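You operate a simulated robot arm through the tools that you are given. There is no shell and no other tool. Be economical: measure what you need, move in short steps, check, and stop when the job is done.

You run a simulated robot arm. Do the job below in one go: nothing can be reset, and whatever is moved stays where it is left.

## Task
Box the two round pastries from the tray, press the lid on and slide the box onto the pink sheet.
Fine: that makes six in the large red box; the long pastry stays on the small tray.

The check looks at the end state, three seconds after you hand in, the way a careful person would. Anything else that was tipped, shoved, dropped, spilled or broken makes it a failure. Lids that push on must go on centred and level and be pressed home; caps that screw on are set level and turned clockwise until they are tight. Flat cloth is picked up by pressing the open fingertips on it (5 to 10 N) and closing them slowly along it; thin cloth reads only 2 to 8 mm in the jaws.

## Robot
A 6-joint arm with a fingered hand, fixed in place. Base frame: the origin is at the foot of the arm, x ahead of it, y to its left, z up; the work surface is at about z = 0.73. Lengths are in m, angles in degrees, forces in N, time in s.
With the tool pointing down near the work surface it reaches from about 0.14 to 0.86 m from the base axis. Its first joint turns from -166.0 to 166.0 degrees. Payload 5 kg.
The tool frame sits at the grasp point between the pads (the TCP): z along the fingers, y along the line on which they close. The tips reach 0.037 m beyond it. Largest opening 0.124 m; the body of the gripper starts 0.043 m behind the TCP. The gripper is a hand of 3 fingers: y runs from the thumb to the fingers, the wrist lies at [-0.021, -0.125, -0.215] in the tool frame, and closing takes about 1.5 s.
Orientation is that of the tool frame in the base frame, as a unit quaternion [w, x, y, z]. With the fingers straight down and the wrist toward the robot, the tool's x, y and z point along [0, 1, 0], [1, 0, 0] and [0, 0, -1] of the base frame.

## Interface
- The arm moves only by the tool move_arm. Its argument "increments" is a list of rows, each a list of 2 entries, a list of its own where there are three numbers: the shift along the base's x, y, z in m, then the turn, a rotation vector about the base's x, y, z in degrees. In form: [[[dx, dy, dz], [ax, ay, az]], ...]. A call has 1 to 10 rows; each row is the pose to reach, as a shift and turn from the pose commanded when the call began. "gripper" is the opening, from 0 (shut) to 1 (fully open), set as the call begins (left out, the last holds). A row lasts 0.2 s, in which the tool goes at most 0.05 m and 8.6 degrees; a call with a longer step from one row to the next is refused whole, and so is a gripper value outside its range. Where a pose cannot be reached the arm comes as near as it can. A force on the tool above 40 N (or 10 N above the force at the start of the call, whichever is more), or a blocked arm, ends the call early, and 0.2 s more pass. The fingers move at their own pace (about 0.072 m/s each) and stop on an object; they squeeze with about 24 N. The grip force told is the motor's: it shows also when the fingers shut on nothing. Time passes only in rows, and 0.2 s behind the last, so rows that repeat a pose let the fingers close. The reply holds the time, the measured pose of the TCP, the force on the tool along the base axes, the opening and the grip force, in the units named above and with some noise, with the torque about the TCP (base axes, N m) and any sound that the robot's microphone picked up.
- Cameras (640 x 400 px; columns grow to the right, rows downward): "scene" is fixed at [0.2222, 0.5004, 1.4704]; the picture's right is [-0.93, -0.36, 0.00], its down [-0.19, 0.49, -0.85] and it looks along [0.30, -0.79, -0.53] (base axes); focal length 324 px, centre (320, 200). "wrist" rides on the gripper at [0.072, -0.104, -0.154] in the tool frame; the picture's right is [-0.83, 0.26, -0.49], its down [-0.51, -0.72, 0.47] and it looks along [-0.23, 0.64, 0.73] (tool axes); focal length 243 px, centre (320, 200). There is no depth. A picture from a camera that has moved, and an enlarged one, comes with that camera's place and axes in the base frame and with its lens.
- camera(camera): a new picture of that camera. It takes no simulated time.
- set_fingers(index, middle, thumb_bend, thumb_turn): sets how far each is bent, from 0 (flat) to 100 (curled in); at 30 the hand is open as for a grip, at 70 the pads meet at the TCP. One left out holds its place. A second passes; each finger stops where it meets its share of the squeeze, and holds until it gets a number again. A gripper value or a shape takes the hand back. It gives what a move gives, with no picture; readings hold the bend of each and the force on the fingers (four entries, about 0 where the hand has none), thumb and palm. thumb_turn goes from beside the hand (0) to across from the fingers (100), as for a grip.
- grasp_type(shape): the hand has 3 fingers and takes this shape, open, in about a second: jaw (thumb against the fingers, like two jaws); tri (thumb and two fingers); tip (a fingertip pinch); poke (one finger out to press); point (the index stretched); flat (the hand flat); cup (the hand cupped); fist (a fist). The gripper value then closes the fingers along that shape, each until it touches; the sizes above hold for jaw. It gives what a move gives, with no picture.
- zoom(camera, box): a new picture of the part [left, top, right, bottom] of that camera's present view, enlarged. It takes no simulated time.
- sign_off(): hands the job in; it is judged then, once.

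Work in short steps. Places have to be worked out from the pictures, the camera data and where the tool is seen: move nearer, look again, correct. Check each grasp and each placing, and mend what went wrong. You have 120 turns and 76 pictures in all, those below and enlarged ones among them. Open the gripper and draw the arm clear of the work before you hand the job in, unless the task says otherwise.

The tools are called as name(argument=value, ...) on one line, values as JSON. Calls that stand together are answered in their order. move_arm: Moves the arm, as the interface text tells. Its arguments: {"type":"object","properties":{"increments":{"type":"array","items":{"type":"array"}},"gripper":{"type":"number"}},"required":["increments"]} The other tools are called the same way: grasp_type (shape) gives the hand a shape; set_fingers (index, middle, thumb_bend, thumb_turn) moves the fingers one by one; camera (camera) takes a picture; zoom (camera, box) takes an enlarged picture of a part of a camera's view; sign_off () hands the job in.

At the start:

```text
clock: 0.0
tool_pos: [0.5524, -0.4985, 1.0142]
orientation: [0.0, 0.707, 0.708, 0.0]
force: [-0.4, 0.3, 0.6]
ft_torque: [-0.01, -0.03, -0.02]
gripper_width: 0.1234
finger_force: 0.0
shape: jaw
bend: [30.0, 30.0, 30.0, 98.0]
finger forces: [0.0, 0.1, 0.0, 0.0, 0.1, 0.0]
```

scene: 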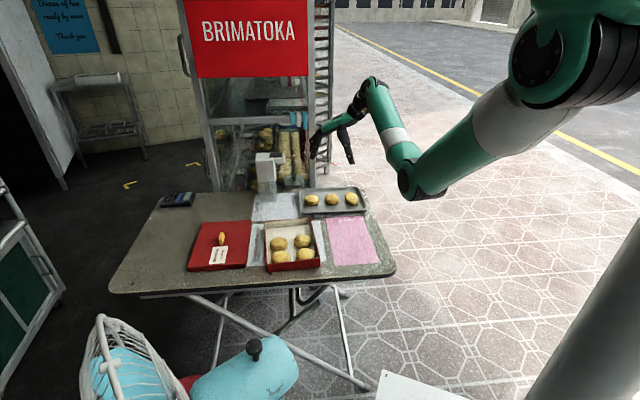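
wrist: 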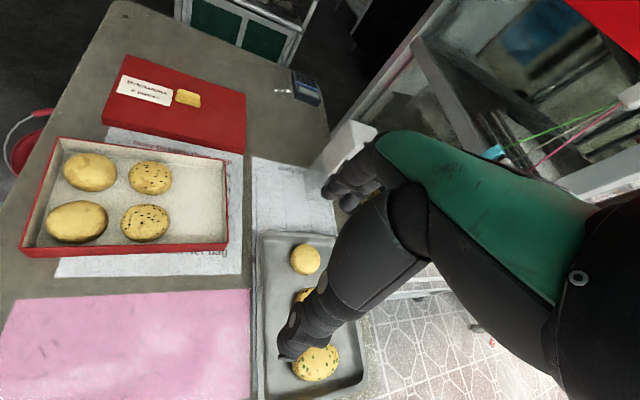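

I start with an enlarged look at the table to locate the box, lid, tray and pink sheet.

zoom(camera="scene", box=[150, 170, 400, 300])

zoom(camera="scene", box=[250, 180, 390, 270])

```text
2.56 times, centred on (275, 235) of scene
camera zoom: at [0.2222, 0.5004, 1.4704], right [-0.93, -0.36, 0.0], down [-0.19, 0.49, -0.85], along [0.3, -0.79, -0.53], focal length 829 px, centre (435, 110)
```

zoom: 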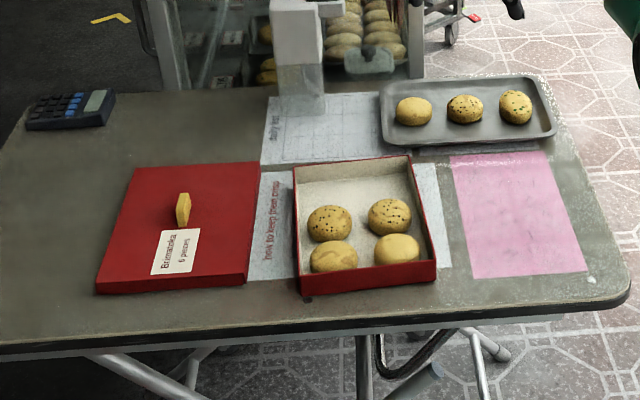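

```text
4.44 times, centred on (320, 225) of scene
camera zoom: at [0.2222, 0.5004, 1.4704], right [-0.93, -0.36, 0.0], down [-0.19, 0.49, -0.85], along [0.3, -0.79, -0.53], focal length 1439 px, centre (320, 89)
```

zoom: 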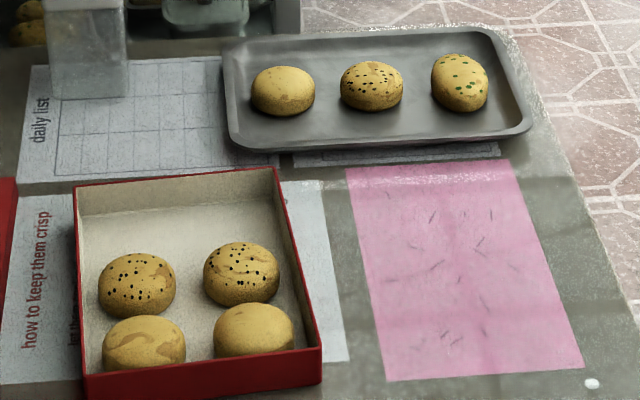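

The row of tray pastries appears at about (0.656,-0.543), (0.58,-0.58), (0.507,-0.614). The rightmost one looks oval, with green dots. I enlarge the wrist view to confirm, and look at the box and lid knob.

zoom(camera="wrist", box=[240, 220, 400, 400])

zoom(camera="wrist", box=[10, 40, 260, 270])

```text
2.22 times, centred on (320, 310) of wrist
camera zoom: at [0.4497, -0.4266, 1.1682], right [0.26, -0.83, 0.49], down [-0.72, -0.51, -0.47], along [0.64, -0.23, -0.73], focal length 539 px, centre (320, -44)
```

zoom: 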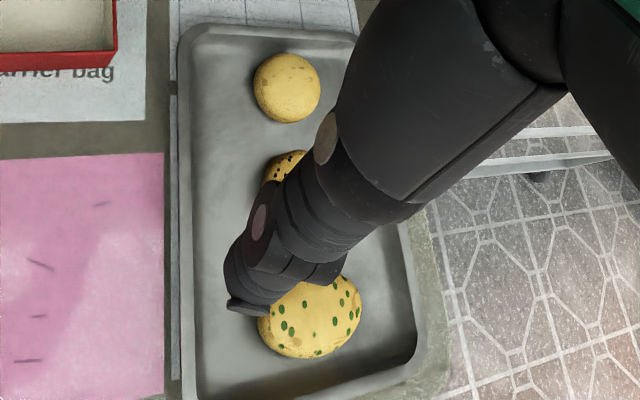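

```text
1.74 times, centred on (135, 155) of wrist
camera zoom: at [0.4497, -0.4266, 1.1682], right [0.26, -0.83, 0.49], down [-0.72, -0.51, -0.47], along [0.64, -0.23, -0.73], focal length 422 px, centre (642, 278)
```

zoom: 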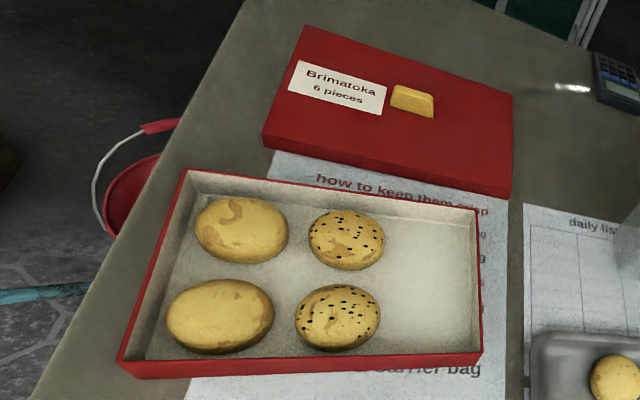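

The green-dotted pastry is clearly the long one, and the plain and black-sesame ones are round. I turn the hand so it closes across the tray row and move above the plain pastry for a closer look.

move_arm(increments=[[[0.01, -0.006, -0.006], [0, 0, -8]], [[0.02, -0.012, -0.012], [0, 0, -16]], [[0.035, -0.02, -0.018], [0, 0, -24]], [[0.05, -0.027, -0.024], [0, 0, -32]], [[0.06, -0.034, -0.03], [0, 0, -40]], [[0.075, -0.041, -0.036], [0, 0, -48]], [[0.09, -0.048, -0.042], [0, 0, -56]], [[0.1, -0.057, -0.05], [0, 0, -63]], [[0.1, -0.057, -0.064], [0, 0, -63]]], gripper=1)

camera(camera="wrist")

zoom(camera="scene", box=[230, 140, 390, 240])

```text
clock: 2.0
tool_pos: [0.6528, -0.5561, 0.9498]
orientation: [0.0, 0.973, 0.233, 0.001]
force: [-0.1, 0.3, 0.3]
ft_torque: [0.01, 0.01, 0.0]
gripper_width: 0.1238
finger_force: 0.0
shape: jaw
bend: [30.0, 30.0, 30.0, 98.0]
finger forces: [0.0, 0.0, 0.0, 0.0, 0.0, 0.0]
```

```text
69 pictures are left
camera wrist: at [0.6716, -0.4307, 1.1039], right [-0.62, -0.61, 0.49], down [-0.78, 0.41, -0.47], along [0.08, -0.68, -0.73], focal length 243 px, centre (320, 200)
```

wrist: 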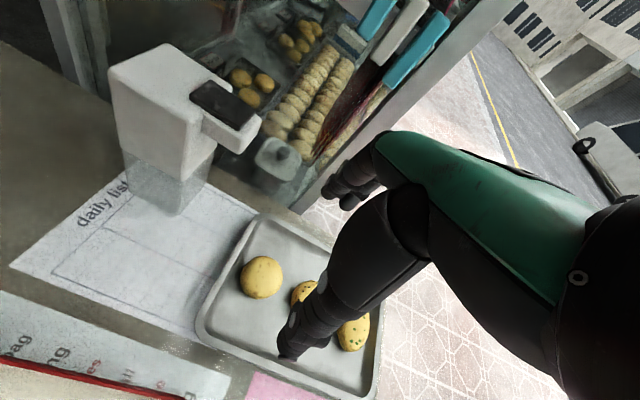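

```text
4.00 times, centred on (310, 190) of scene
camera zoom: at [0.2222, 0.5004, 1.4704], right [-0.93, -0.36, 0.0], down [-0.19, 0.49, -0.85], along [0.3, -0.79, -0.53], focal length 1295 px, centre (360, 240)
```

zoom: 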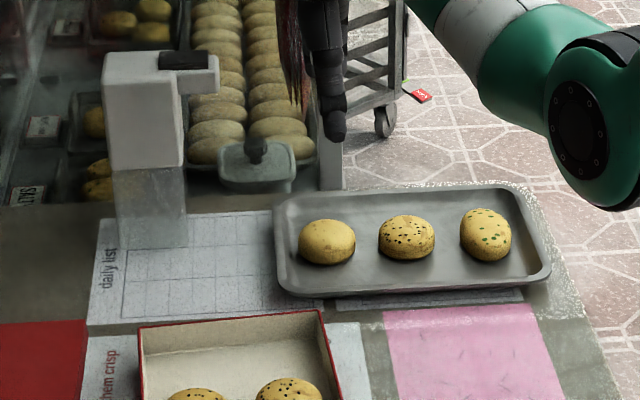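

Both cameras put the plain pastry at about (0.663,-0.567). I narrow the fingers to about 9 cm to stay inside the tray walls and descend partway to check.

move_arm(increments=[[[0.005, -0.006, -0.04], [0, 0, 0]], [[0.01, -0.011, -0.08], [0, 0, 0]], [[0.01, -0.011, -0.115], [0, 0, 0]], [[0.01, -0.011, -0.115], [0, 0, 0]]], gripper=0.73)

camera(camera="wrist")

zoom(camera="scene", box=[270, 150, 390, 225])

```text
clock: 3.0
tool_pos: [0.6627, -0.5664, 0.8347]
orientation: [0.001, 0.972, 0.234, 0.0]
force: [0.0, 0.2, -1.4]
ft_torque: [0.02, -0.03, 0.0]
gripper_width: 0.0908
finger_force: 0.1
shape: jaw
bend: [27.0, 36.0, 56.0, 99.0]
finger forces: [0.0, 0.1, 0.0, 0.0, 0.1, 0.0]
```

```text
67 pictures are left
camera wrist: at [0.681, -0.4414, 0.9885], right [-0.62, -0.61, 0.49], down [-0.78, 0.41, -0.47], along [0.08, -0.68, -0.73], focal length 243 px, centre (320, 200)
```

wrist: 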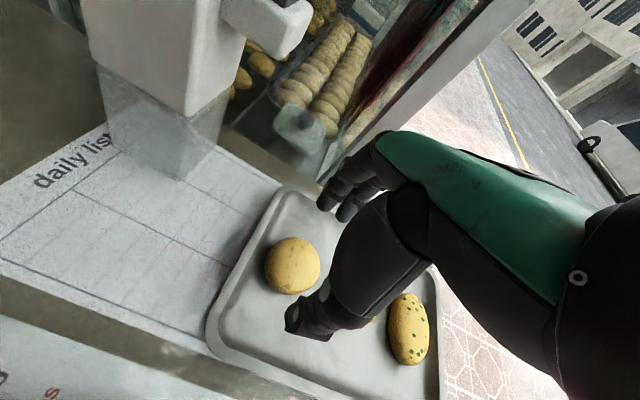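

```text
5.33 times, centred on (330, 188) of scene
camera zoom: at [0.2222, 0.5004, 1.4704], right [-0.93, -0.36, 0.0], down [-0.19, 0.49, -0.85], along [0.3, -0.79, -0.53], focal length 1727 px, centre (267, 267)
```

zoom: 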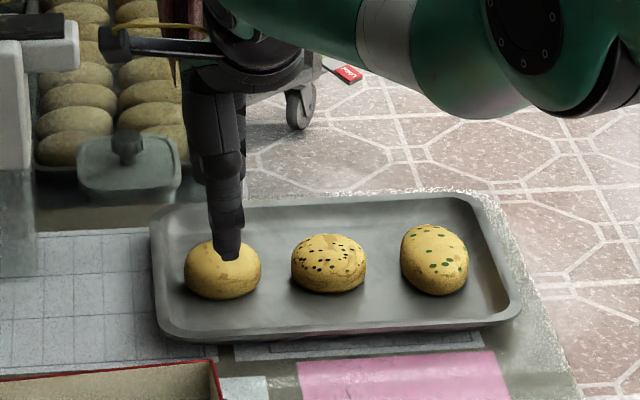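

The pastry lies at about (0.665,-0.568), so the tool is centred to within a few mm. I descend with the fingers either side of it and stop about 1 cm above the tray.

move_arm(increments=[[[0.002, -0.002, -0.02], [0, 0, 0]], [[0.002, -0.002, -0.04], [0, 0, 0]], [[0.002, -0.002, -0.05], [0, 0, 0]]])

camera(camera="wrist")

zoom(camera="scene", box=[270, 150, 390, 225])

```text
clock: 3.8
tool_pos: [0.6585, -0.5554, 0.7982]
orientation: [0.0, 0.973, 0.233, 0.0]
force: [-0.3, -0.5, -0.1]
ft_torque: [0.0, -0.02, 0.0]
gripper_width: 0.0909
finger_force: 0.1
shape: jaw
bend: [27.0, 36.0, 56.0, 99.0]
finger forces: [0.1, 0.1, 0.0, 0.0, 0.1, 0.0]
out of reach, approached as far as the arm can: row 1, 2, 3
```

```text
65 pictures are left
camera wrist: at [0.6768, -0.4298, 0.9522], right [-0.62, -0.61, 0.49], down [-0.78, 0.41, -0.47], along [0.08, -0.68, -0.73], focal length 243 px, centre (320, 200)
```

wrist: 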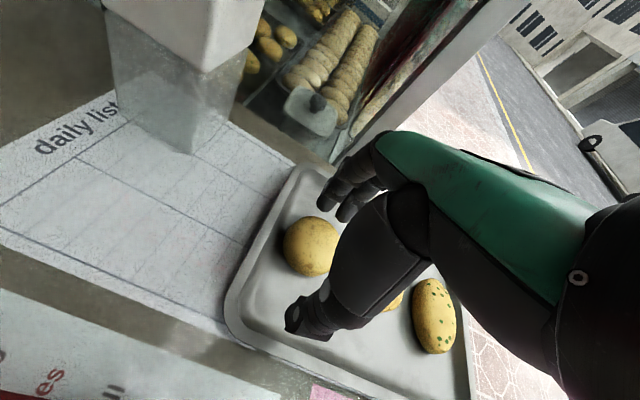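

```text
5.33 times, centred on (330, 188) of scene
camera zoom: at [0.2222, 0.5004, 1.4704], right [-0.93, -0.36, 0.0], down [-0.19, 0.49, -0.85], along [0.3, -0.79, -0.53], focal length 1727 px, centre (267, 267)
```

zoom: 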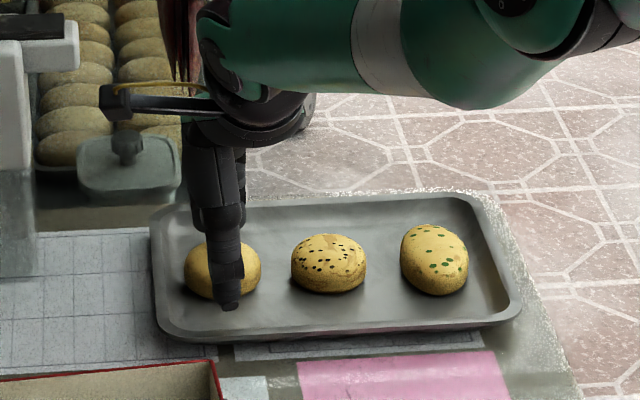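

The arm is at the edge of its reach there: it stopped at z 0.798 and about 1 cm short. I rise again and tilt the hand about 9° so the fingers point outward, which brings the wrist closer in.

move_arm(increments=[[[0, 0, 0.03], [0, 0, 0]], [[0, 0, 0.05], [0, 0, 0]], [[0, 0, 0.05], [-4, -2, 0]], [[0, 0, 0.05], [-8, -4, 0]]])

```text
clock: 4.8
tool_pos: [0.6584, -0.5548, 0.8473]
orientation: [0.077, 0.969, 0.233, 0.018]
force: [0.1, -0.5, -0.4]
ft_torque: [0.01, 0.02, 0.01]
gripper_width: 0.0909
finger_force: 0.1
shape: jaw
bend: [27.0, 36.0, 56.0, 99.0]
finger forces: [0.1, 0.0, 0.1, 0.0, 0.0, 0.0]
```

The tilt has the right sense. I shift onto the pastry centre and descend again.

move_arm(increments=[[[0.004, -0.007, -0.02], [0, 0, 0]], [[0.007, -0.013, -0.04], [0, 0, 0]], [[0.007, -0.013, -0.059], [0, 0, 0]]])

camera(camera="wrist")

zoom(camera="scene", box=[270, 150, 390, 225])

```text
clock: 5.6
tool_pos: [0.6646, -0.5661, 0.7905]
orientation: [0.077, 0.969, 0.233, 0.018]
force: [0.6, 0.4, 0.3]
ft_torque: [-0.01, 0.01, 0.03]
gripper_width: 0.0908
finger_force: 0.0
shape: jaw
bend: [27.0, 36.0, 56.0, 99.0]
finger forces: [0.0, 0.0, 0.0, 0.0, 0.0, 0.0]
out of reach, approached as far as the arm can: row 3
```

```text
63 pictures are left
camera wrist: at [0.6726, -0.4195, 0.9261], right [-0.66, -0.54, 0.53], down [-0.74, 0.34, -0.58], along [0.13, -0.77, -0.62], focal length 243 px, centre (320, 200)
```

wrist: 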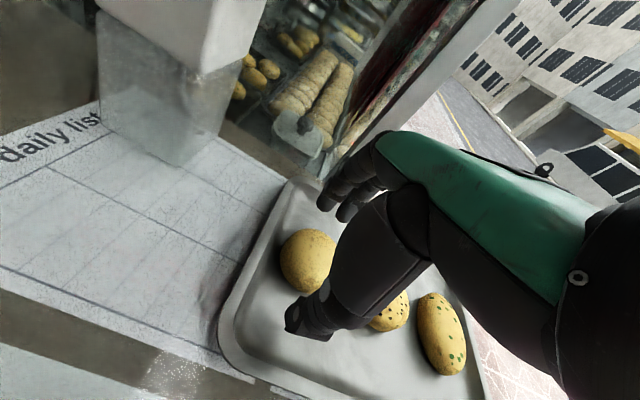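

```text
5.33 times, centred on (330, 188) of scene
camera zoom: at [0.2222, 0.5004, 1.4704], right [-0.93, -0.36, 0.0], down [-0.19, 0.49, -0.85], along [0.3, -0.79, -0.53], focal length 1727 px, centre (267, 267)
```

zoom: 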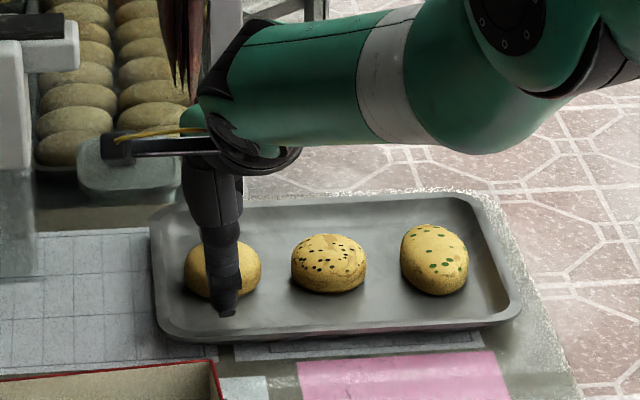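

The thumb is in front of the pastry and the fingers are behind it. I close the fingers.

move_arm(increments=[[[0, 0, 0], [0, 0, 0]], [[0, 0, 0], [0, 0, 0]], [[0, 0, 0], [0, 0, 0]], [[0, 0, 0], [0, 0, 0]], [[0, 0, 0], [0, 0, 0]], [[0, 0, 0], [0, 0, 0]]], gripper=0.3)

zoom(camera="scene", box=[270, 150, 390, 225])

```text
clock: 7.0
tool_pos: [0.6649, -0.5661, 0.7895]
orientation: [0.077, 0.969, 0.233, 0.018]
force: [0.4, 0.3, 1.9]
ft_torque: [-0.08, -0.01, 0.01]
gripper_width: 0.0383
finger_force: 0.0
shape: jaw
bend: [74.0, 53.0, 73.0, 100.0]
finger forces: [0.1, 2.3, 0.0, 0.1, 1.0, 0.0]
```

```text
5.33 times, centred on (330, 188) of scene
camera zoom: at [0.2222, 0.5004, 1.4704], right [-0.93, -0.36, 0.0], down [-0.19, 0.49, -0.85], along [0.3, -0.79, -0.53], focal length 1727 px, centre (267, 267)
```

zoom: 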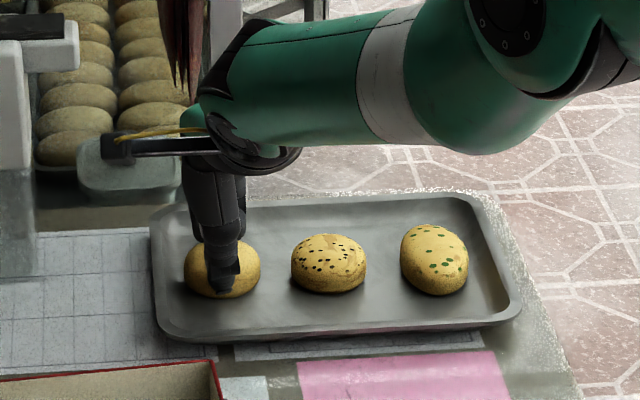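

Only the middle finger and thumb feel the pastry, and the index passed beside it. I check the wrist picture to see which way to shift.

zoom(camera="wrist", box=[240, 150, 480, 350])

```text
2.00 times, centred on (360, 250) of wrist
camera zoom: at [0.6726, -0.4195, 0.9262], right [-0.66, -0.54, 0.53], down [-0.74, 0.34, -0.58], along [0.13, -0.77, -0.62], focal length 485 px, centre (240, 100)
```

zoom: 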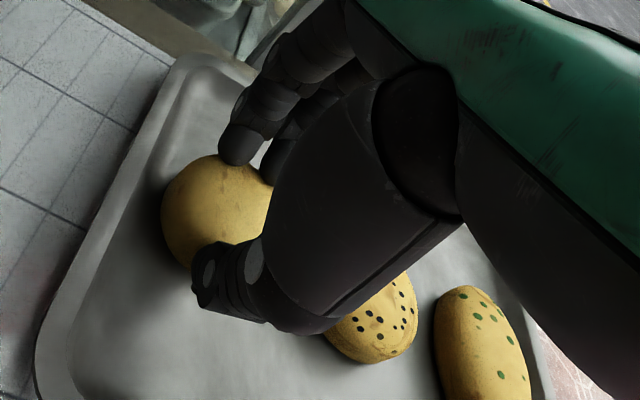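

The pastry lies toward the camera side of the hand, so I need about 1 cm along the tray row. I open, rise slightly, shift that way with a bit more tilt for reach, and descend.

move_arm(increments=[[[0, 0, 0], [0, 0, 0]], [[0, 0, 0], [0, 0, 0]], [[0, 0, 0], [0, 0, 0]], [[0, 0, 0.03], [0, 0, 0]], [[0.01, 0.0045, 0.03], [-4, -2, 0]], [[0.01, 0.0035, 0.015], [-4, -2, 0]], [[0.01, 0.0035, -0.002], [-4, -2, 0]]], gripper=0.73)

zoom(camera="wrist", box=[240, 150, 480, 350])

zoom(camera="scene", box=[270, 150, 390, 225])

```text
clock: 8.6
tool_pos: [0.6742, -0.5598, 0.7888]
orientation: [0.113, 0.965, 0.233, 0.027]
force: [-0.8, 0.4, -0.3]
ft_torque: [-0.03, -0.04, -0.01]
gripper_width: 0.0906
finger_force: 0.1
shape: jaw
bend: [27.0, 36.0, 56.0, 99.0]
finger forces: [0.0, 0.0, 0.1, 0.1, 0.0, 0.0]
```

```text
2.00 times, centred on (360, 250) of wrist
camera zoom: at [0.6778, -0.4047, 0.9142], right [-0.68, -0.5, 0.54], down [-0.72, 0.3, -0.63], along [0.15, -0.81, -0.56], focal length 485 px, centre (240, 100)
```

zoom: 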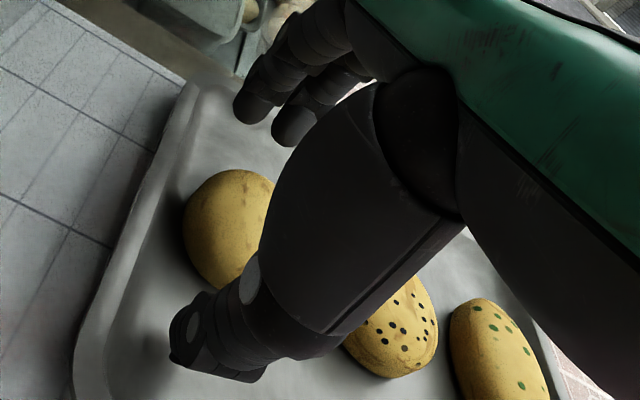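

```text
5.33 times, centred on (330, 188) of scene
camera zoom: at [0.2222, 0.5004, 1.4704], right [-0.93, -0.36, 0.0], down [-0.19, 0.49, -0.85], along [0.3, -0.79, -0.53], focal length 1727 px, centre (267, 267)
```

zoom: 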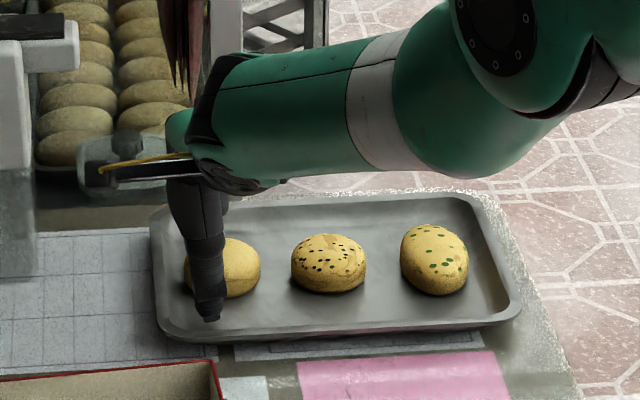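

The pastry now lies on the line between the thumb and the finger pair. I close, with enough time for the fingers to seat.

move_arm(increments=[[[0, 0, 0], [0, 0, 0]], [[0, 0, 0], [0, 0, 0]], [[0, 0, 0], [0, 0, 0]], [[0, 0, 0], [0, 0, 0]], [[0, 0, 0], [0, 0, 0]], [[0, 0, 0], [0, 0, 0]], [[0, 0, 0], [0, 0, 0]]], gripper=0.3)

zoom(camera="wrist", box=[240, 150, 480, 350])

```text
clock: 10.2
tool_pos: [0.6743, -0.5594, 0.7906]
orientation: [0.115, 0.966, 0.232, 0.027]
force: [1.8, 0.7, 19.3]
ft_torque: [-0.73, -0.05, 0.04]
gripper_width: 0.0246
finger_force: 24.2
shape: jaw
bend: [73.0, 53.0, 77.0, 100.0]
finger forces: [0.0, 23.3, 0.1, 0.0, 15.2, 0.1]
```

```text
2.00 times, centred on (360, 250) of wrist
camera zoom: at [0.6783, -0.4051, 0.9162], right [-0.68, -0.5, 0.54], down [-0.72, 0.3, -0.63], along [0.16, -0.81, -0.56], focal length 485 px, centre (240, 100)
```

zoom: 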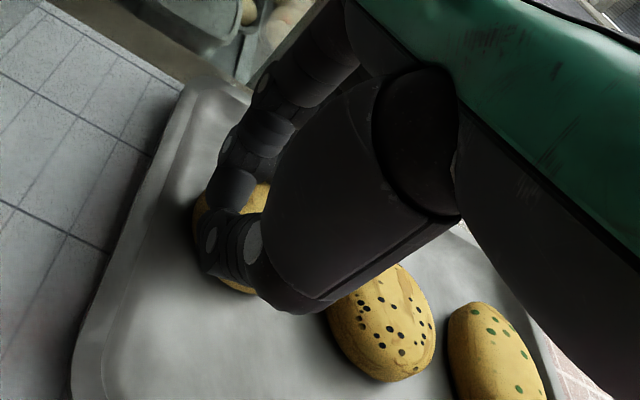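

One finger slid over the top of the pastry and is pressing down on it (19 N), so the grip is too high. I open again and look at the state.

move_arm(increments=[[[0, 0, 0], [0, 0, 0]], [[0, 0, 0], [0, 0, 0]], [[0, 0, 0], [0, 0, 0]], [[0, 0, 0], [0, 0, 0]], [[0, 0, 0.04], [0, 0, 0]]], gripper=0.73)

zoom(camera="wrist", box=[240, 150, 480, 350])

zoom(camera="scene", box=[270, 150, 390, 225])

```text
clock: 11.4
tool_pos: [0.6735, -0.5599, 0.8256]
orientation: [0.112, 0.966, 0.232, 0.025]
force: [-0.4, 0.0, -2.6]
ft_torque: [-0.07, -0.08, 0.02]
gripper_width: 0.0902
finger_force: 0.0
shape: jaw
bend: [27.0, 36.0, 56.0, 99.0]
finger forces: [0.0, 0.1, 0.0, 0.0, 0.1, 0.1]
```

```text
2.00 times, centred on (360, 250) of wrist
camera zoom: at [0.6771, -0.4065, 0.952], right [-0.67, -0.5, 0.54], down [-0.72, 0.3, -0.62], along [0.15, -0.81, -0.57], focal length 485 px, centre (240, 100)
```

zoom: 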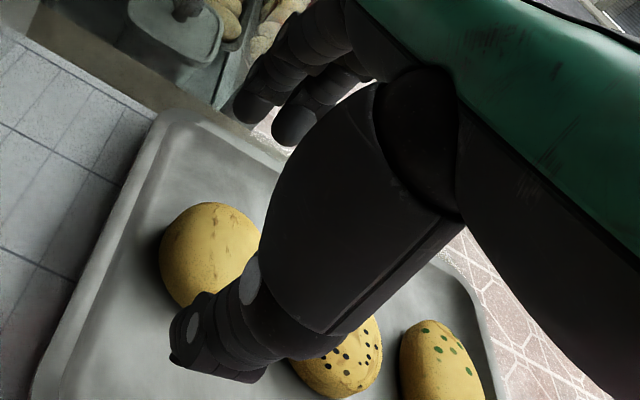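

```text
5.33 times, centred on (330, 188) of scene
camera zoom: at [0.2222, 0.5004, 1.4704], right [-0.93, -0.36, 0.0], down [-0.19, 0.49, -0.85], along [0.3, -0.79, -0.53], focal length 1727 px, centre (267, 267)
```

zoom: 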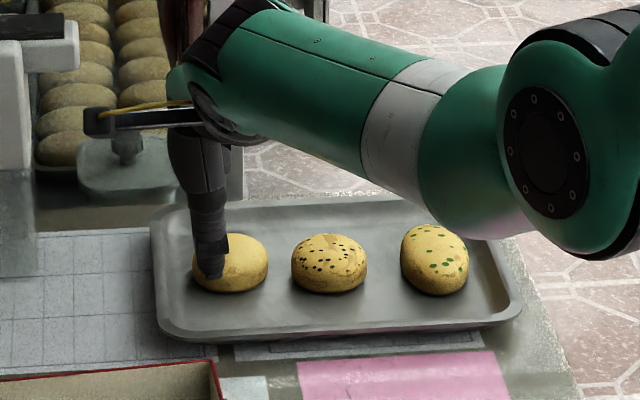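

The pastry only slid about 1 cm and is undamaged. To see how the fingers really travel, I rise and close the hand in air in the fingertip-pinch shape.

move_arm(increments=[[[-0.02, 0.02, 0.04], [0, 0, 0]], [[-0.04, 0.04, 0.08], [0, 0, 0]]])

grasp_type(shape="tip")

zoom(camera="wrist", box=[240, 150, 480, 350])

move_arm(increments=[[[0, 0, 0], [0, 0, 0]], [[0, 0, 0], [0, 0, 0]], [[0, 0, 0], [0, 0, 0]], [[0, 0, 0], [0, 0, 0]], [[0, 0, 0], [0, 0, 0]]], gripper=0.4)

zoom(camera="wrist", box=[240, 150, 480, 350])

zoom(camera="scene", box=[270, 130, 390, 205])

```text
clock: 12.0
tool_pos: [0.6347, -0.5214, 0.9084]
orientation: [0.113, 0.966, 0.232, 0.026]
force: [0.9, -0.5, -0.1]
ft_torque: [0.0, 0.01, -0.03]
gripper_width: 0.0902
finger_force: 0.1
shape: jaw
bend: [27.0, 36.0, 56.0, 99.0]
finger forces: [0.0, 0.0, 0.1, 0.1, 0.0, 0.0]
```

```text
clock: 12.9
tool_pos: [0.6342, -0.5219, 0.9092]
orientation: [0.114, 0.966, 0.231, 0.025]
force: [-0.1, 0.3, -0.4]
ft_torque: [-0.01, 0.0, -0.01]
gripper_width: 0.1241
finger_force: 0.1
shape: tip
bend: [30.0, 98.0, 30.0, 98.0]
finger forces: [0.0, 0.0, 0.0, 0.1, 0.0, 0.0]
```

```text
2.00 times, centred on (360, 250) of wrist
camera zoom: at [0.638, -0.3671, 1.0341], right [-0.68, -0.5, 0.54], down [-0.72, 0.3, -0.62], along [0.15, -0.81, -0.56], focal length 485 px, centre (240, 100)
```

zoom: 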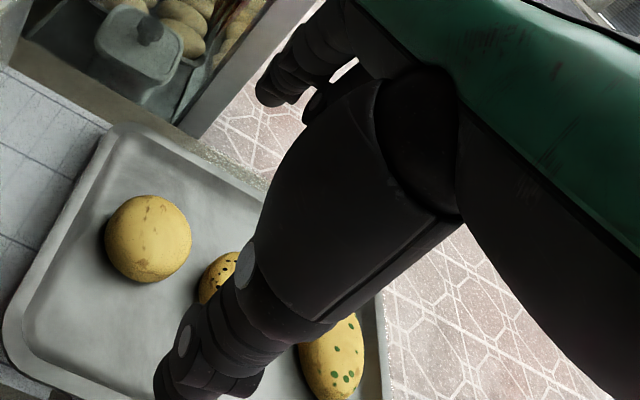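

```text
clock: 14.1
tool_pos: [0.6347, -0.5206, 0.9092]
orientation: [0.113, 0.966, 0.232, 0.027]
force: [0.8, -0.9, -0.3]
ft_torque: [0.02, 0.0, 0.0]
gripper_width: 0.0504
finger_force: 0.1
shape: tip
bend: [73.0, 98.0, 72.0, 100.0]
finger forces: [0.1, 0.0, 0.0, 0.0, 0.0, 0.0]
```

```text
2.00 times, centred on (360, 250) of wrist
camera zoom: at [0.6379, -0.3669, 1.0344], right [-0.68, -0.5, 0.54], down [-0.72, 0.3, -0.62], along [0.15, -0.81, -0.56], focal length 485 px, centre (240, 100)
```

zoom: 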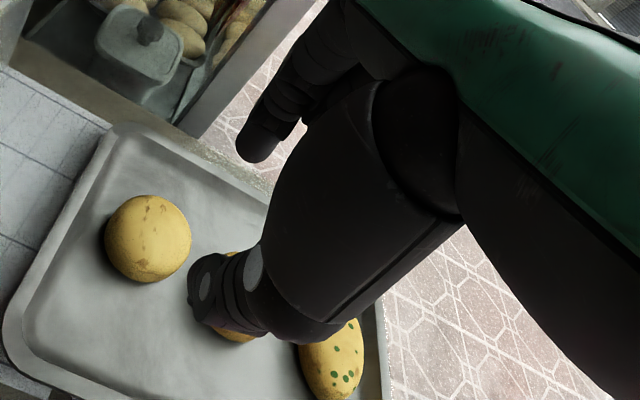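

```text
5.33 times, centred on (330, 168) of scene
camera zoom: at [0.2222, 0.5004, 1.4704], right [-0.93, -0.36, 0.0], down [-0.19, 0.49, -0.85], along [0.3, -0.79, -0.53], focal length 1727 px, centre (267, 373)
```

zoom: 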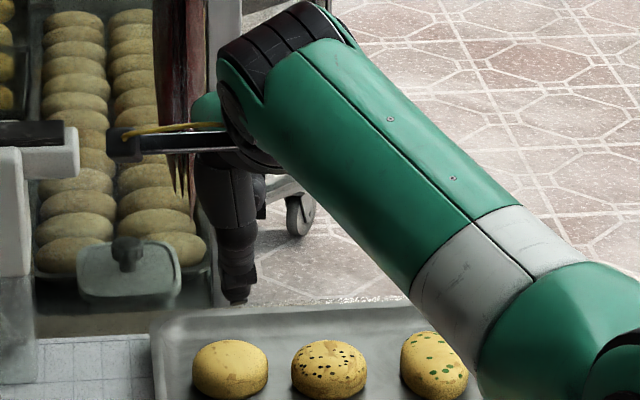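

In the "tip" shape, the index is the camera-side finger and the middle the hidden one; the tilt made the fingers ride too high. The pastry is now at about (0.662,-0.577). I set the fingers individually, wide behind and with the thumb half closed to clear the tray wall, and reduce the tilt to about 5° so closing pulls the pastry in.

set_fingers(index=30, middle=30, thumb_bend=45, thumb_turn=100)

move_arm(increments=[[[0.005, -0.01, -0.02], [3.8, 1.9, 0]], [[0.012, -0.025, -0.05], [7.5, 3.7, 0]], [[0.0193, -0.0404, -0.084], [7.5, 3.7, 0]]])

zoom(camera="wrist", box=[240, 150, 480, 350])

```text
clock: 15.1
tool_pos: [0.6345, -0.5207, 0.9078]
orientation: [0.115, 0.966, 0.232, 0.027]
force: [0.4, 0.2, 0.0]
ft_torque: [0.05, 0.01, -0.03]
gripper_width: 0.1056
finger_force: 0.1
shape: fingers
bend: [30.0, 30.0, 45.0, 99.0]
finger forces: [0.1, 0.0, 0.0, 0.0, 0.0, 0.0]
```

```text
clock: 15.9
tool_pos: [0.6541, -0.5625, 0.8257]
orientation: [0.043, 0.971, 0.233, 0.012]
force: [-0.1, -0.5, -0.4]
ft_torque: [-0.02, -0.06, -0.02]
gripper_width: 0.1057
finger_force: 0.0
shape: fingers
bend: [30.0, 30.0, 45.0, 99.0]
finger forces: [0.1, 0.0, 0.0, 0.1, 0.0, 0.1]
```

```text
2.00 times, centred on (360, 250) of wrist
camera zoom: at [0.6654, -0.4255, 0.9698], right [-0.64, -0.57, 0.51], down [-0.76, 0.37, -0.53], along [0.11, -0.73, -0.67], focal length 485 px, centre (240, 100)
```

zoom: 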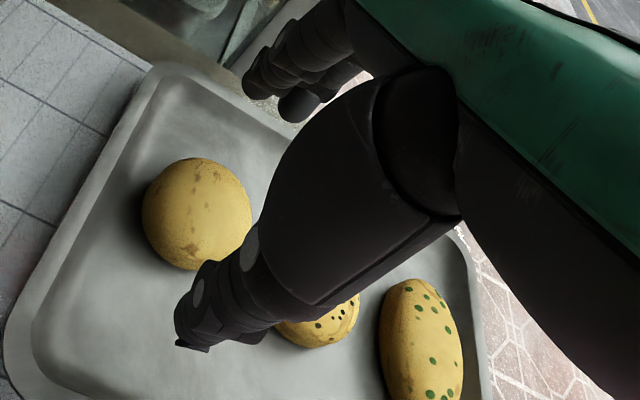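

The pastry is centred on the hand's line and inside the open fingers. I descend to grasp height.

move_arm(increments=[[[0, 0, -0.02], [0, 0, 0]], [[0, 0, -0.035], [0, 0, 0]], [[0, 0, -0.042], [0, 0, 0]]])

zoom(camera="wrist", box=[240, 150, 480, 350])

```text
clock: 16.7
tool_pos: [0.6532, -0.5618, 0.7834]
orientation: [0.043, 0.971, 0.235, 0.011]
force: [-0.2, -0.1, 0.9]
ft_torque: [-0.01, 0.01, -0.01]
gripper_width: 0.1054
finger_force: 0.0
shape: fingers
bend: [30.0, 30.0, 45.0, 99.0]
finger forces: [0.0, 0.1, 0.1, 0.0, 0.0, 0.0]
```

```text
2.00 times, centred on (360, 250) of wrist
camera zoom: at [0.6656, -0.4248, 0.9273], right [-0.64, -0.57, 0.51], down [-0.76, 0.37, -0.53], along [0.11, -0.73, -0.67], focal length 485 px, centre (240, 100)
```

zoom: 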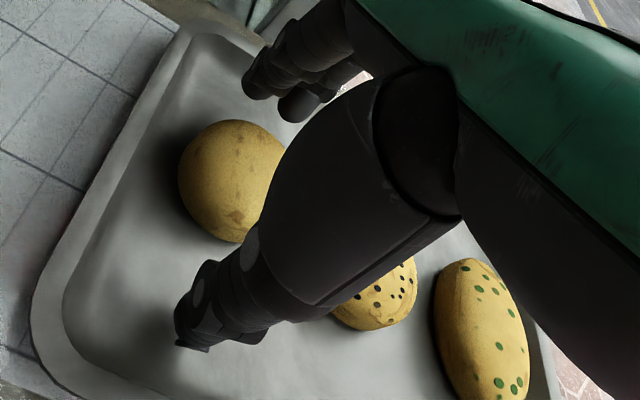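

Reach is fine here. I close the fingers and thumb gradually.

set_fingers(index=52, middle=52, thumb_bend=52)

zoom(camera="wrist", box=[240, 150, 480, 350])

```text
clock: 17.7
tool_pos: [0.6534, -0.5617, 0.7829]
orientation: [0.042, 0.971, 0.234, 0.011]
force: [-0.4, 0.3, -0.5]
ft_torque: [-0.02, 0.01, 0.01]
gripper_width: 0.0624
finger_force: 0.7
shape: fingers
bend: [52.0, 52.0, 52.0, 100.0]
finger forces: [0.2, 0.1, 0.0, 0.1, 0.1, 0.0]
```

```text
2.00 times, centred on (360, 250) of wrist
camera zoom: at [0.6656, -0.4248, 0.9272], right [-0.64, -0.57, 0.51], down [-0.76, 0.37, -0.53], along [0.11, -0.73, -0.67], focal length 485 px, centre (240, 100)
```

zoom: 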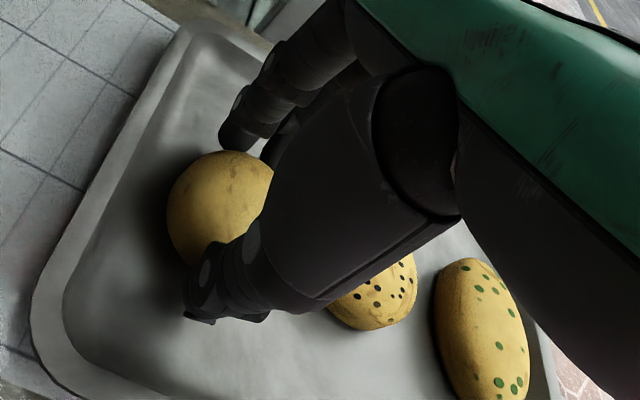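

The fingers reached behind the pastry and pulled it between finger and thumb. I squeeze further.

set_fingers(index=70, middle=70, thumb_bend=70)

zoom(camera="wrist", box=[240, 150, 480, 350])

```text
clock: 18.7
tool_pos: [0.6536, -0.5617, 0.7839]
orientation: [0.043, 0.971, 0.234, 0.011]
force: [1.2, -1.6, 3.7]
ft_torque: [-0.03, -0.02, 0.04]
gripper_width: 0.0563
finger_force: 18.2
shape: fingers
bend: [57.0, 58.0, 54.0, 100.0]
finger forces: [8.9, 9.5, 0.0, 0.0, 18.1, 0.0]
```

```text
2.00 times, centred on (360, 250) of wrist
camera zoom: at [0.6657, -0.425, 0.9276], right [-0.64, -0.57, 0.51], down [-0.76, 0.37, -0.53], along [0.11, -0.73, -0.67], focal length 485 px, centre (240, 100)
```

zoom: 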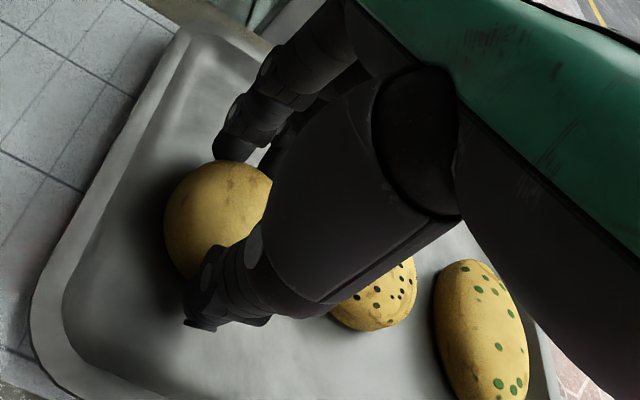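

A balanced grip of 9/9.5/18 N. I lift and check that it holds.

move_arm(increments=[[[0, 0, 0.03], [0, 0, 0]], [[-0.01, 0.02, 0.07], [0, 0, 0]], [[-0.03, 0.06, 0.1], [0, 0, 0]], [[-0.045, 0.1, 0.11], [0, 0, 0]]])

camera(camera="wrist")

zoom(camera="scene", box=[230, 160, 390, 260])

```text
refused: row 3 steps farther than a row can; nothing moved
```

```text
47 pictures are left
camera wrist: at [0.6657, -0.425, 0.9276], right [-0.64, -0.57, 0.51], down [-0.76, 0.37, -0.53], along [0.11, -0.73, -0.67], focal length 243 px, centre (320, 200)
```

wrist: 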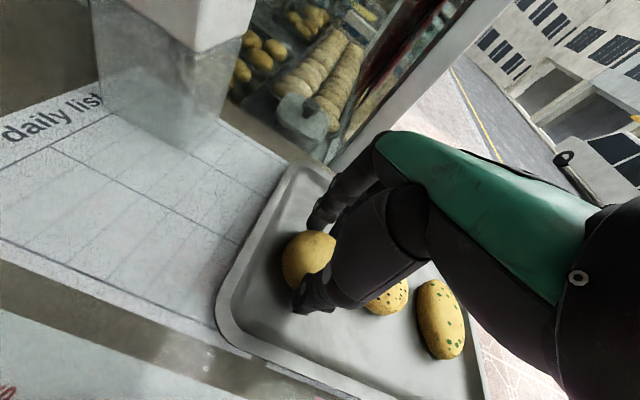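

```text
4.00 times, centred on (310, 210) of scene
camera zoom: at [0.2222, 0.5004, 1.4704], right [-0.93, -0.36, 0.0], down [-0.19, 0.49, -0.85], along [0.3, -0.79, -0.53], focal length 1295 px, centre (360, 160)
```

zoom: 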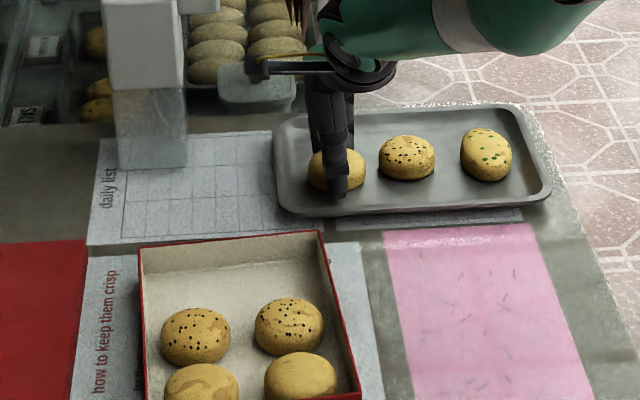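

The lift was refused only for step size. I repeat it with shorter steps.

move_arm(increments=[[[0, 0, 0.03], [0, 0, 0]], [[0, 0, 0.07], [0, 0, 0]], [[-0.015, 0.03, 0.1], [0, 0, 0]], [[-0.03, 0.065, 0.12], [0, 0, 0]], [[-0.04, 0.11, 0.12], [0, 0, 0]], [[-0.05, 0.15, 0.12], [0, 0, 0]]])

camera(camera="wrist")

```text
clock: 20.1
tool_pos: [0.7161, -0.5232, 0.8293]
orientation: [0.042, 0.972, 0.232, 0.012]
force: [0.2, 0.1, 0.7]
ft_torque: [0.01, -0.03, 0.07]
gripper_width: 0.0193
finger_force: 0.0
shape: fingers
bend: [67.0, 65.0, 65.0, 100.0]
finger forces: [0.1, 0.0, 0.1, 0.1, 0.0, 0.0]
out of reach, approached as far as the arm can: row 1, 2, 3, 4, 5, 6
```

```text
45 pictures are left
camera wrist: at [0.7293, -0.3856, 0.9728], right [-0.64, -0.57, 0.51], down [-0.76, 0.38, -0.53], along [0.11, -0.73, -0.67], focal length 243 px, centre (320, 200)
```

wrist: 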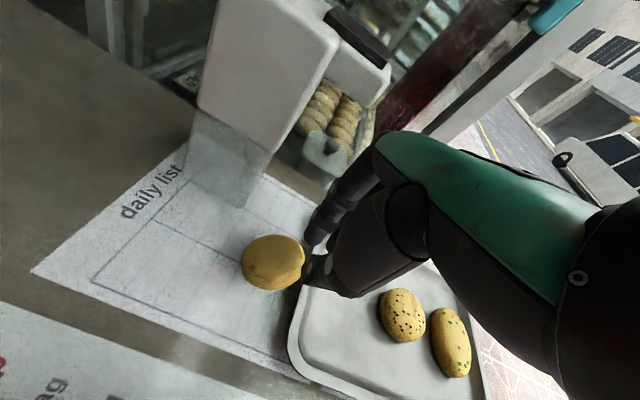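

The arm slid sideways along its reach limit and the pastry slipped from the fingers. I check where the pastry is before doing anything else.

zoom(camera="scene", box=[230, 150, 390, 250])

```text
4.00 times, centred on (310, 200) of scene
camera zoom: at [0.2222, 0.5004, 1.4704], right [-0.93, -0.36, 0.0], down [-0.19, 0.49, -0.85], along [0.3, -0.79, -0.53], focal length 1295 px, centre (360, 200)
```

zoom: 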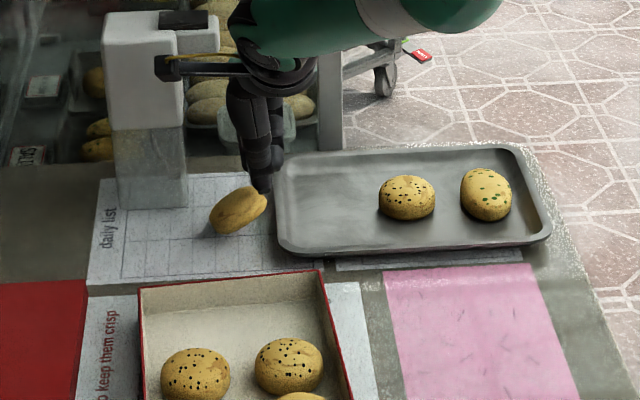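

The pastry looks caught in mid-fall, beside the tray. I hold still for a moment to let it settle, then look again.

move_arm(increments=[[[0, 0, 0.01], [0, 0, 0]], [[0, 0, 0.02], [0, 0, 0]], [[0, 0, 0.03], [0, 0, 0]]])

zoom(camera="scene", box=[230, 150, 390, 250])

```text
clock: 20.9
tool_pos: [0.7302, -0.5264, 0.8534]
orientation: [0.042, 0.972, 0.233, 0.01]
force: [0.4, 0.1, -0.4]
ft_torque: [0.0, 0.04, -0.03]
gripper_width: 0.0195
finger_force: 0.1
shape: fingers
bend: [67.0, 65.0, 65.0, 100.0]
finger forces: [0.0, 0.0, 0.0, 0.0, 0.1, 0.0]
out of reach, approached as far as the arm can: row 1, 2, 3
```

```text
4.00 times, centred on (310, 200) of scene
camera zoom: at [0.2222, 0.5004, 1.4704], right [-0.93, -0.36, 0.0], down [-0.19, 0.49, -0.85], along [0.3, -0.79, -0.53], focal length 1295 px, centre (360, 200)
```

zoom: 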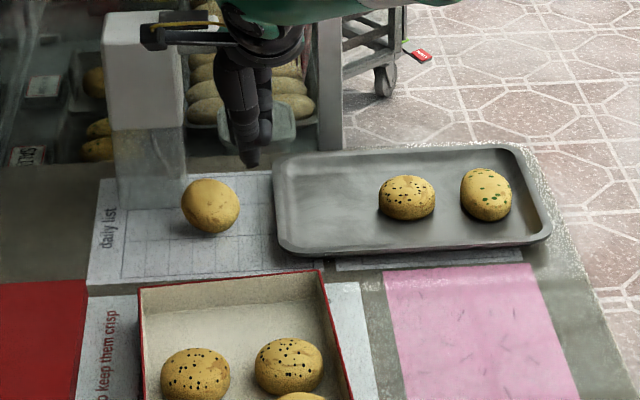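

The pastry is on the paper left of the tray, maybe still rolling. The arm is overstretched, so I pull the hand back toward the robot in small steps.

move_arm(increments=[[[-0.02, 0.015, 0.01], [0, 0, 0]], [[-0.04, 0.03, 0.02], [0, 0, 0]], [[-0.06, 0.045, 0.03], [0, 0, 0]], [[-0.08, 0.06, 0.04], [0, 0, 0]], [[-0.1, 0.08, 0.05], [0, 0, 0]]])

zoom(camera="scene", box=[230, 150, 390, 250])

```text
clock: 22.1
tool_pos: [0.7316, -0.5203, 0.8481]
orientation: [0.042, 0.972, 0.232, 0.01]
force: [0.3, -0.3, 0.4]
ft_torque: [0.01, -0.04, 0.04]
gripper_width: 0.0192
finger_force: 0.0
shape: fingers
bend: [67.0, 65.0, 65.0, 100.0]
finger forces: [0.0, 0.0, 0.1, 0.0, 0.0, 0.1]
out of reach, approached as far as the arm can: row 1, 2, 3, 4, 5
```

```text
4.00 times, centred on (310, 200) of scene
camera zoom: at [0.2222, 0.5004, 1.4704], right [-0.93, -0.36, 0.0], down [-0.19, 0.49, -0.85], along [0.3, -0.79, -0.53], focal length 1295 px, centre (360, 200)
```

zoom: 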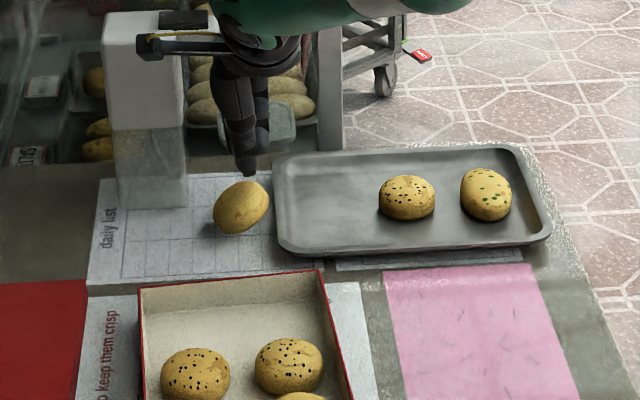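

The solver seems stuck at a straight-elbow or limit configuration. I try tilting the fingers outward again while drawing inward, which should un-stretch the arm.

move_arm(increments=[[[0, 0, 0], [-4, -2, 0]], [[0, 0, 0], [-8, -4, 0]], [[-0.02, 0.015, 0.01], [-12, -6, 0]], [[-0.04, 0.03, 0.02], [-12, -6, 0]]])

```text
clock: 23.1
tool_pos: [0.7391, -0.5244, 0.8343]
orientation: [0.157, 0.96, 0.23, 0.037]
force: [0.3, 0.4, -0.1]
ft_torque: [0.02, -0.01, -0.03]
gripper_width: 0.0192
finger_force: 0.1
shape: fingers
bend: [67.0, 65.0, 65.0, 100.0]
finger forces: [0.0, 0.0, 0.0, 0.0, 0.1, 0.1]
out of reach, approached as far as the arm can: row 1, 2, 3, 4
```

Orientation follows but position does not. I try turning the hand back about the vertical and rising, in case a wrist joint is at its limit.

move_arm(increments=[[[0, 0, 0.01], [0, 0, 8]], [[-0.01, 0.01, 0.02], [0, 0, 16]], [[-0.02, 0.02, 0.04], [0, 0, 24]], [[-0.03, 0.03, 0.06], [0, 0, 30]]])

camera(camera="scene")

```text
clock: 24.1
tool_pos: [0.7391, -0.5482, 0.8513]
orientation: [0.131, 0.882, 0.452, 0.038]
force: [1.1, 2.1, 0.5]
ft_torque: [-0.17, 0.12, -0.07]
gripper_width: 0.0193
finger_force: 0.1
shape: fingers
bend: [67.0, 65.0, 65.0, 100.0]
finger forces: [0.0, 0.0, 0.1, 0.0, 0.0, 0.0]
out of reach, approached as far as the arm can: row 1, 2, 3, 4
```

```text
41 pictures are left
```

scene: 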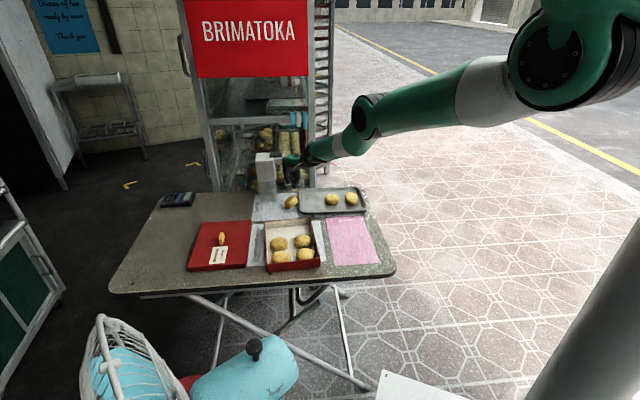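

The arm is almost completely straight, right beside the white dispenser. I command a longer upward and inward path to pull it out of that stretched position.

move_arm(increments=[[[-0.03, 0.02, 0.02], [0, 0, 0]], [[-0.06, 0.04, 0.05], [0, 0, 0]], [[-0.09, 0.06, 0.08], [0, 0, 0]], [[-0.12, 0.08, 0.11], [0, 0, 0]], [[-0.15, 0.1, 0.14], [0, 0, 0]], [[-0.18, 0.12, 0.17], [0, 0, 0]], [[-0.21, 0.14, 0.2], [0, 0, 0]]])

```text
clock: 25.1
tool_pos: [0.7503, -0.5526, 0.8761]
orientation: [0.13, 0.865, 0.48, 0.074]
force: [-23.1, 21.8, 11.9]
ft_torque: [-0.78, -1.06, 0.22]
gripper_width: 0.009
finger_force: 20.0
shape: fingers
bend: [70.0, 66.0, 65.0, 100.0]
finger forces: [29.3, 9.7, 0.1, 0.0, 0.1, 0.0]
out of reach, approached as far as the arm can: row 1, 2, 3, 4, 5
stopped in row 5: the force on the tool passed its limit at 54 N (the readings are from after the stop); the commanded pose is now the measured one
```

Contact: the fingers press on something outward with about 30 N. I look closely before moving again.

zoom(camera="scene", box=[230, 120, 390, 220])

camera(camera="wrist")

```text
4.00 times, centred on (310, 170) of scene
camera zoom: at [0.2222, 0.5004, 1.4704], right [-0.93, -0.36, 0.0], down [-0.19, 0.49, -0.85], along [0.3, -0.79, -0.53], focal length 1295 px, centre (360, 320)
```

zoom: 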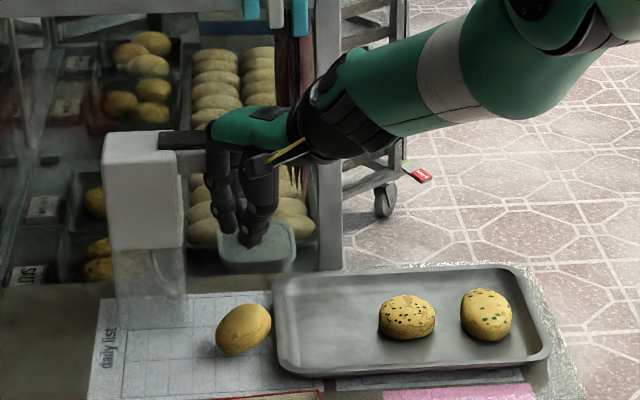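

```text
39 pictures are left
camera wrist: at [0.6653, -0.4155, 0.994], right [-0.35, -0.76, 0.54], down [-0.73, -0.14, -0.67], along [0.58, -0.63, -0.51], focal length 243 px, centre (320, 200)
```

wrist: 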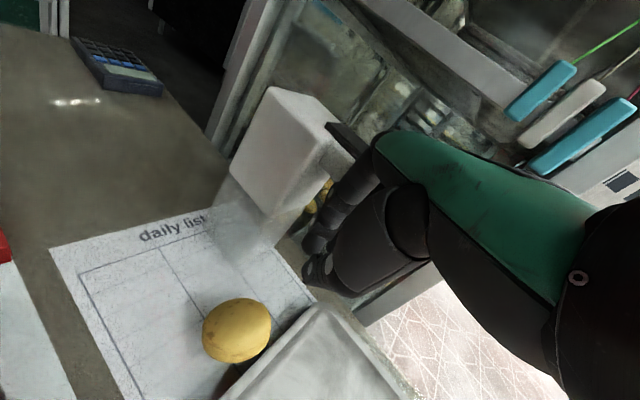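

The fingertips are against the white dispenser, which has not moved. I bring the hand back to vertical; this swings the fingertips inward, away from the dispenser.

move_arm(increments=[[[-0.01, 0.007, 0], [4.0, 6.5, 0]], [[-0.02, 0.014, 0], [8.0, 13, 0]], [[-0.02, 0.014, 0], [12.0, 19.5, 0]]])

```text
clock: 25.9
tool_pos: [0.7137, -0.5275, 0.8866]
orientation: [-0.043, 0.874, 0.483, -0.024]
force: [-0.5, -0.7, -0.6]
ft_torque: [-0.01, 0.02, 0.0]
gripper_width: 0.0188
finger_force: 0.1
shape: fingers
bend: [67.0, 66.0, 65.0, 100.0]
finger forces: [0.0, 0.0, 0.1, 0.0, 0.0, 0.0]
out of reach, approached as far as the arm can: row 3
```

It is free of the dispenser and the solver followed. I now draw inward in small steps.

move_arm(increments=[[[-0.02, 0.015, 0.0], [-4, -6, 0]], [[-0.04, 0.03, 0.0], [-4, -6, 0]], [[-0.065, 0.05, 0.01], [-4, -6, 0]]])

```text
clock: 26.7
tool_pos: [0.7141, -0.537, 0.8584]
orientation: [0.014, 0.875, 0.483, 0.006]
force: [-0.2, -0.6, -0.7]
ft_torque: [-0.03, 0.0, 0.03]
gripper_width: 0.0187
finger_force: 0.0
shape: fingers
bend: [67.0, 66.0, 65.0, 100.0]
finger forces: [0.0, 0.0, 0.1, 0.0, 0.1, 0.0]
out of reach, approached as far as the arm can: row 1, 2, 3
```

I suspect lifting from the straight pose flipped the elbow to the wrong side, and a downward motion should bring it back. I first swing sideways over the empty part of the tray, clear of the pastry and dispenser.

move_arm(increments=[[[-0.02, -0.022, 0.0], [0, 0, 0]], [[-0.04, -0.044, 0.0], [0, 0, 0]], [[-0.06, -0.063, 0.0], [0, 0, 0]]])

```text
clock: 27.5
tool_pos: [0.6499, -0.5971, 0.8607]
orientation: [0.014, 0.875, 0.484, 0.005]
force: [-1.0, 0.1, -1.3]
ft_torque: [-0.05, -0.04, -0.05]
gripper_width: 0.0184
finger_force: 0.0
shape: fingers
bend: [67.0, 66.0, 65.0, 100.0]
finger forces: [0.0, 0.0, 0.1, 0.0, 0.1, 0.1]
out of reach, approached as far as the arm can: row 3
```

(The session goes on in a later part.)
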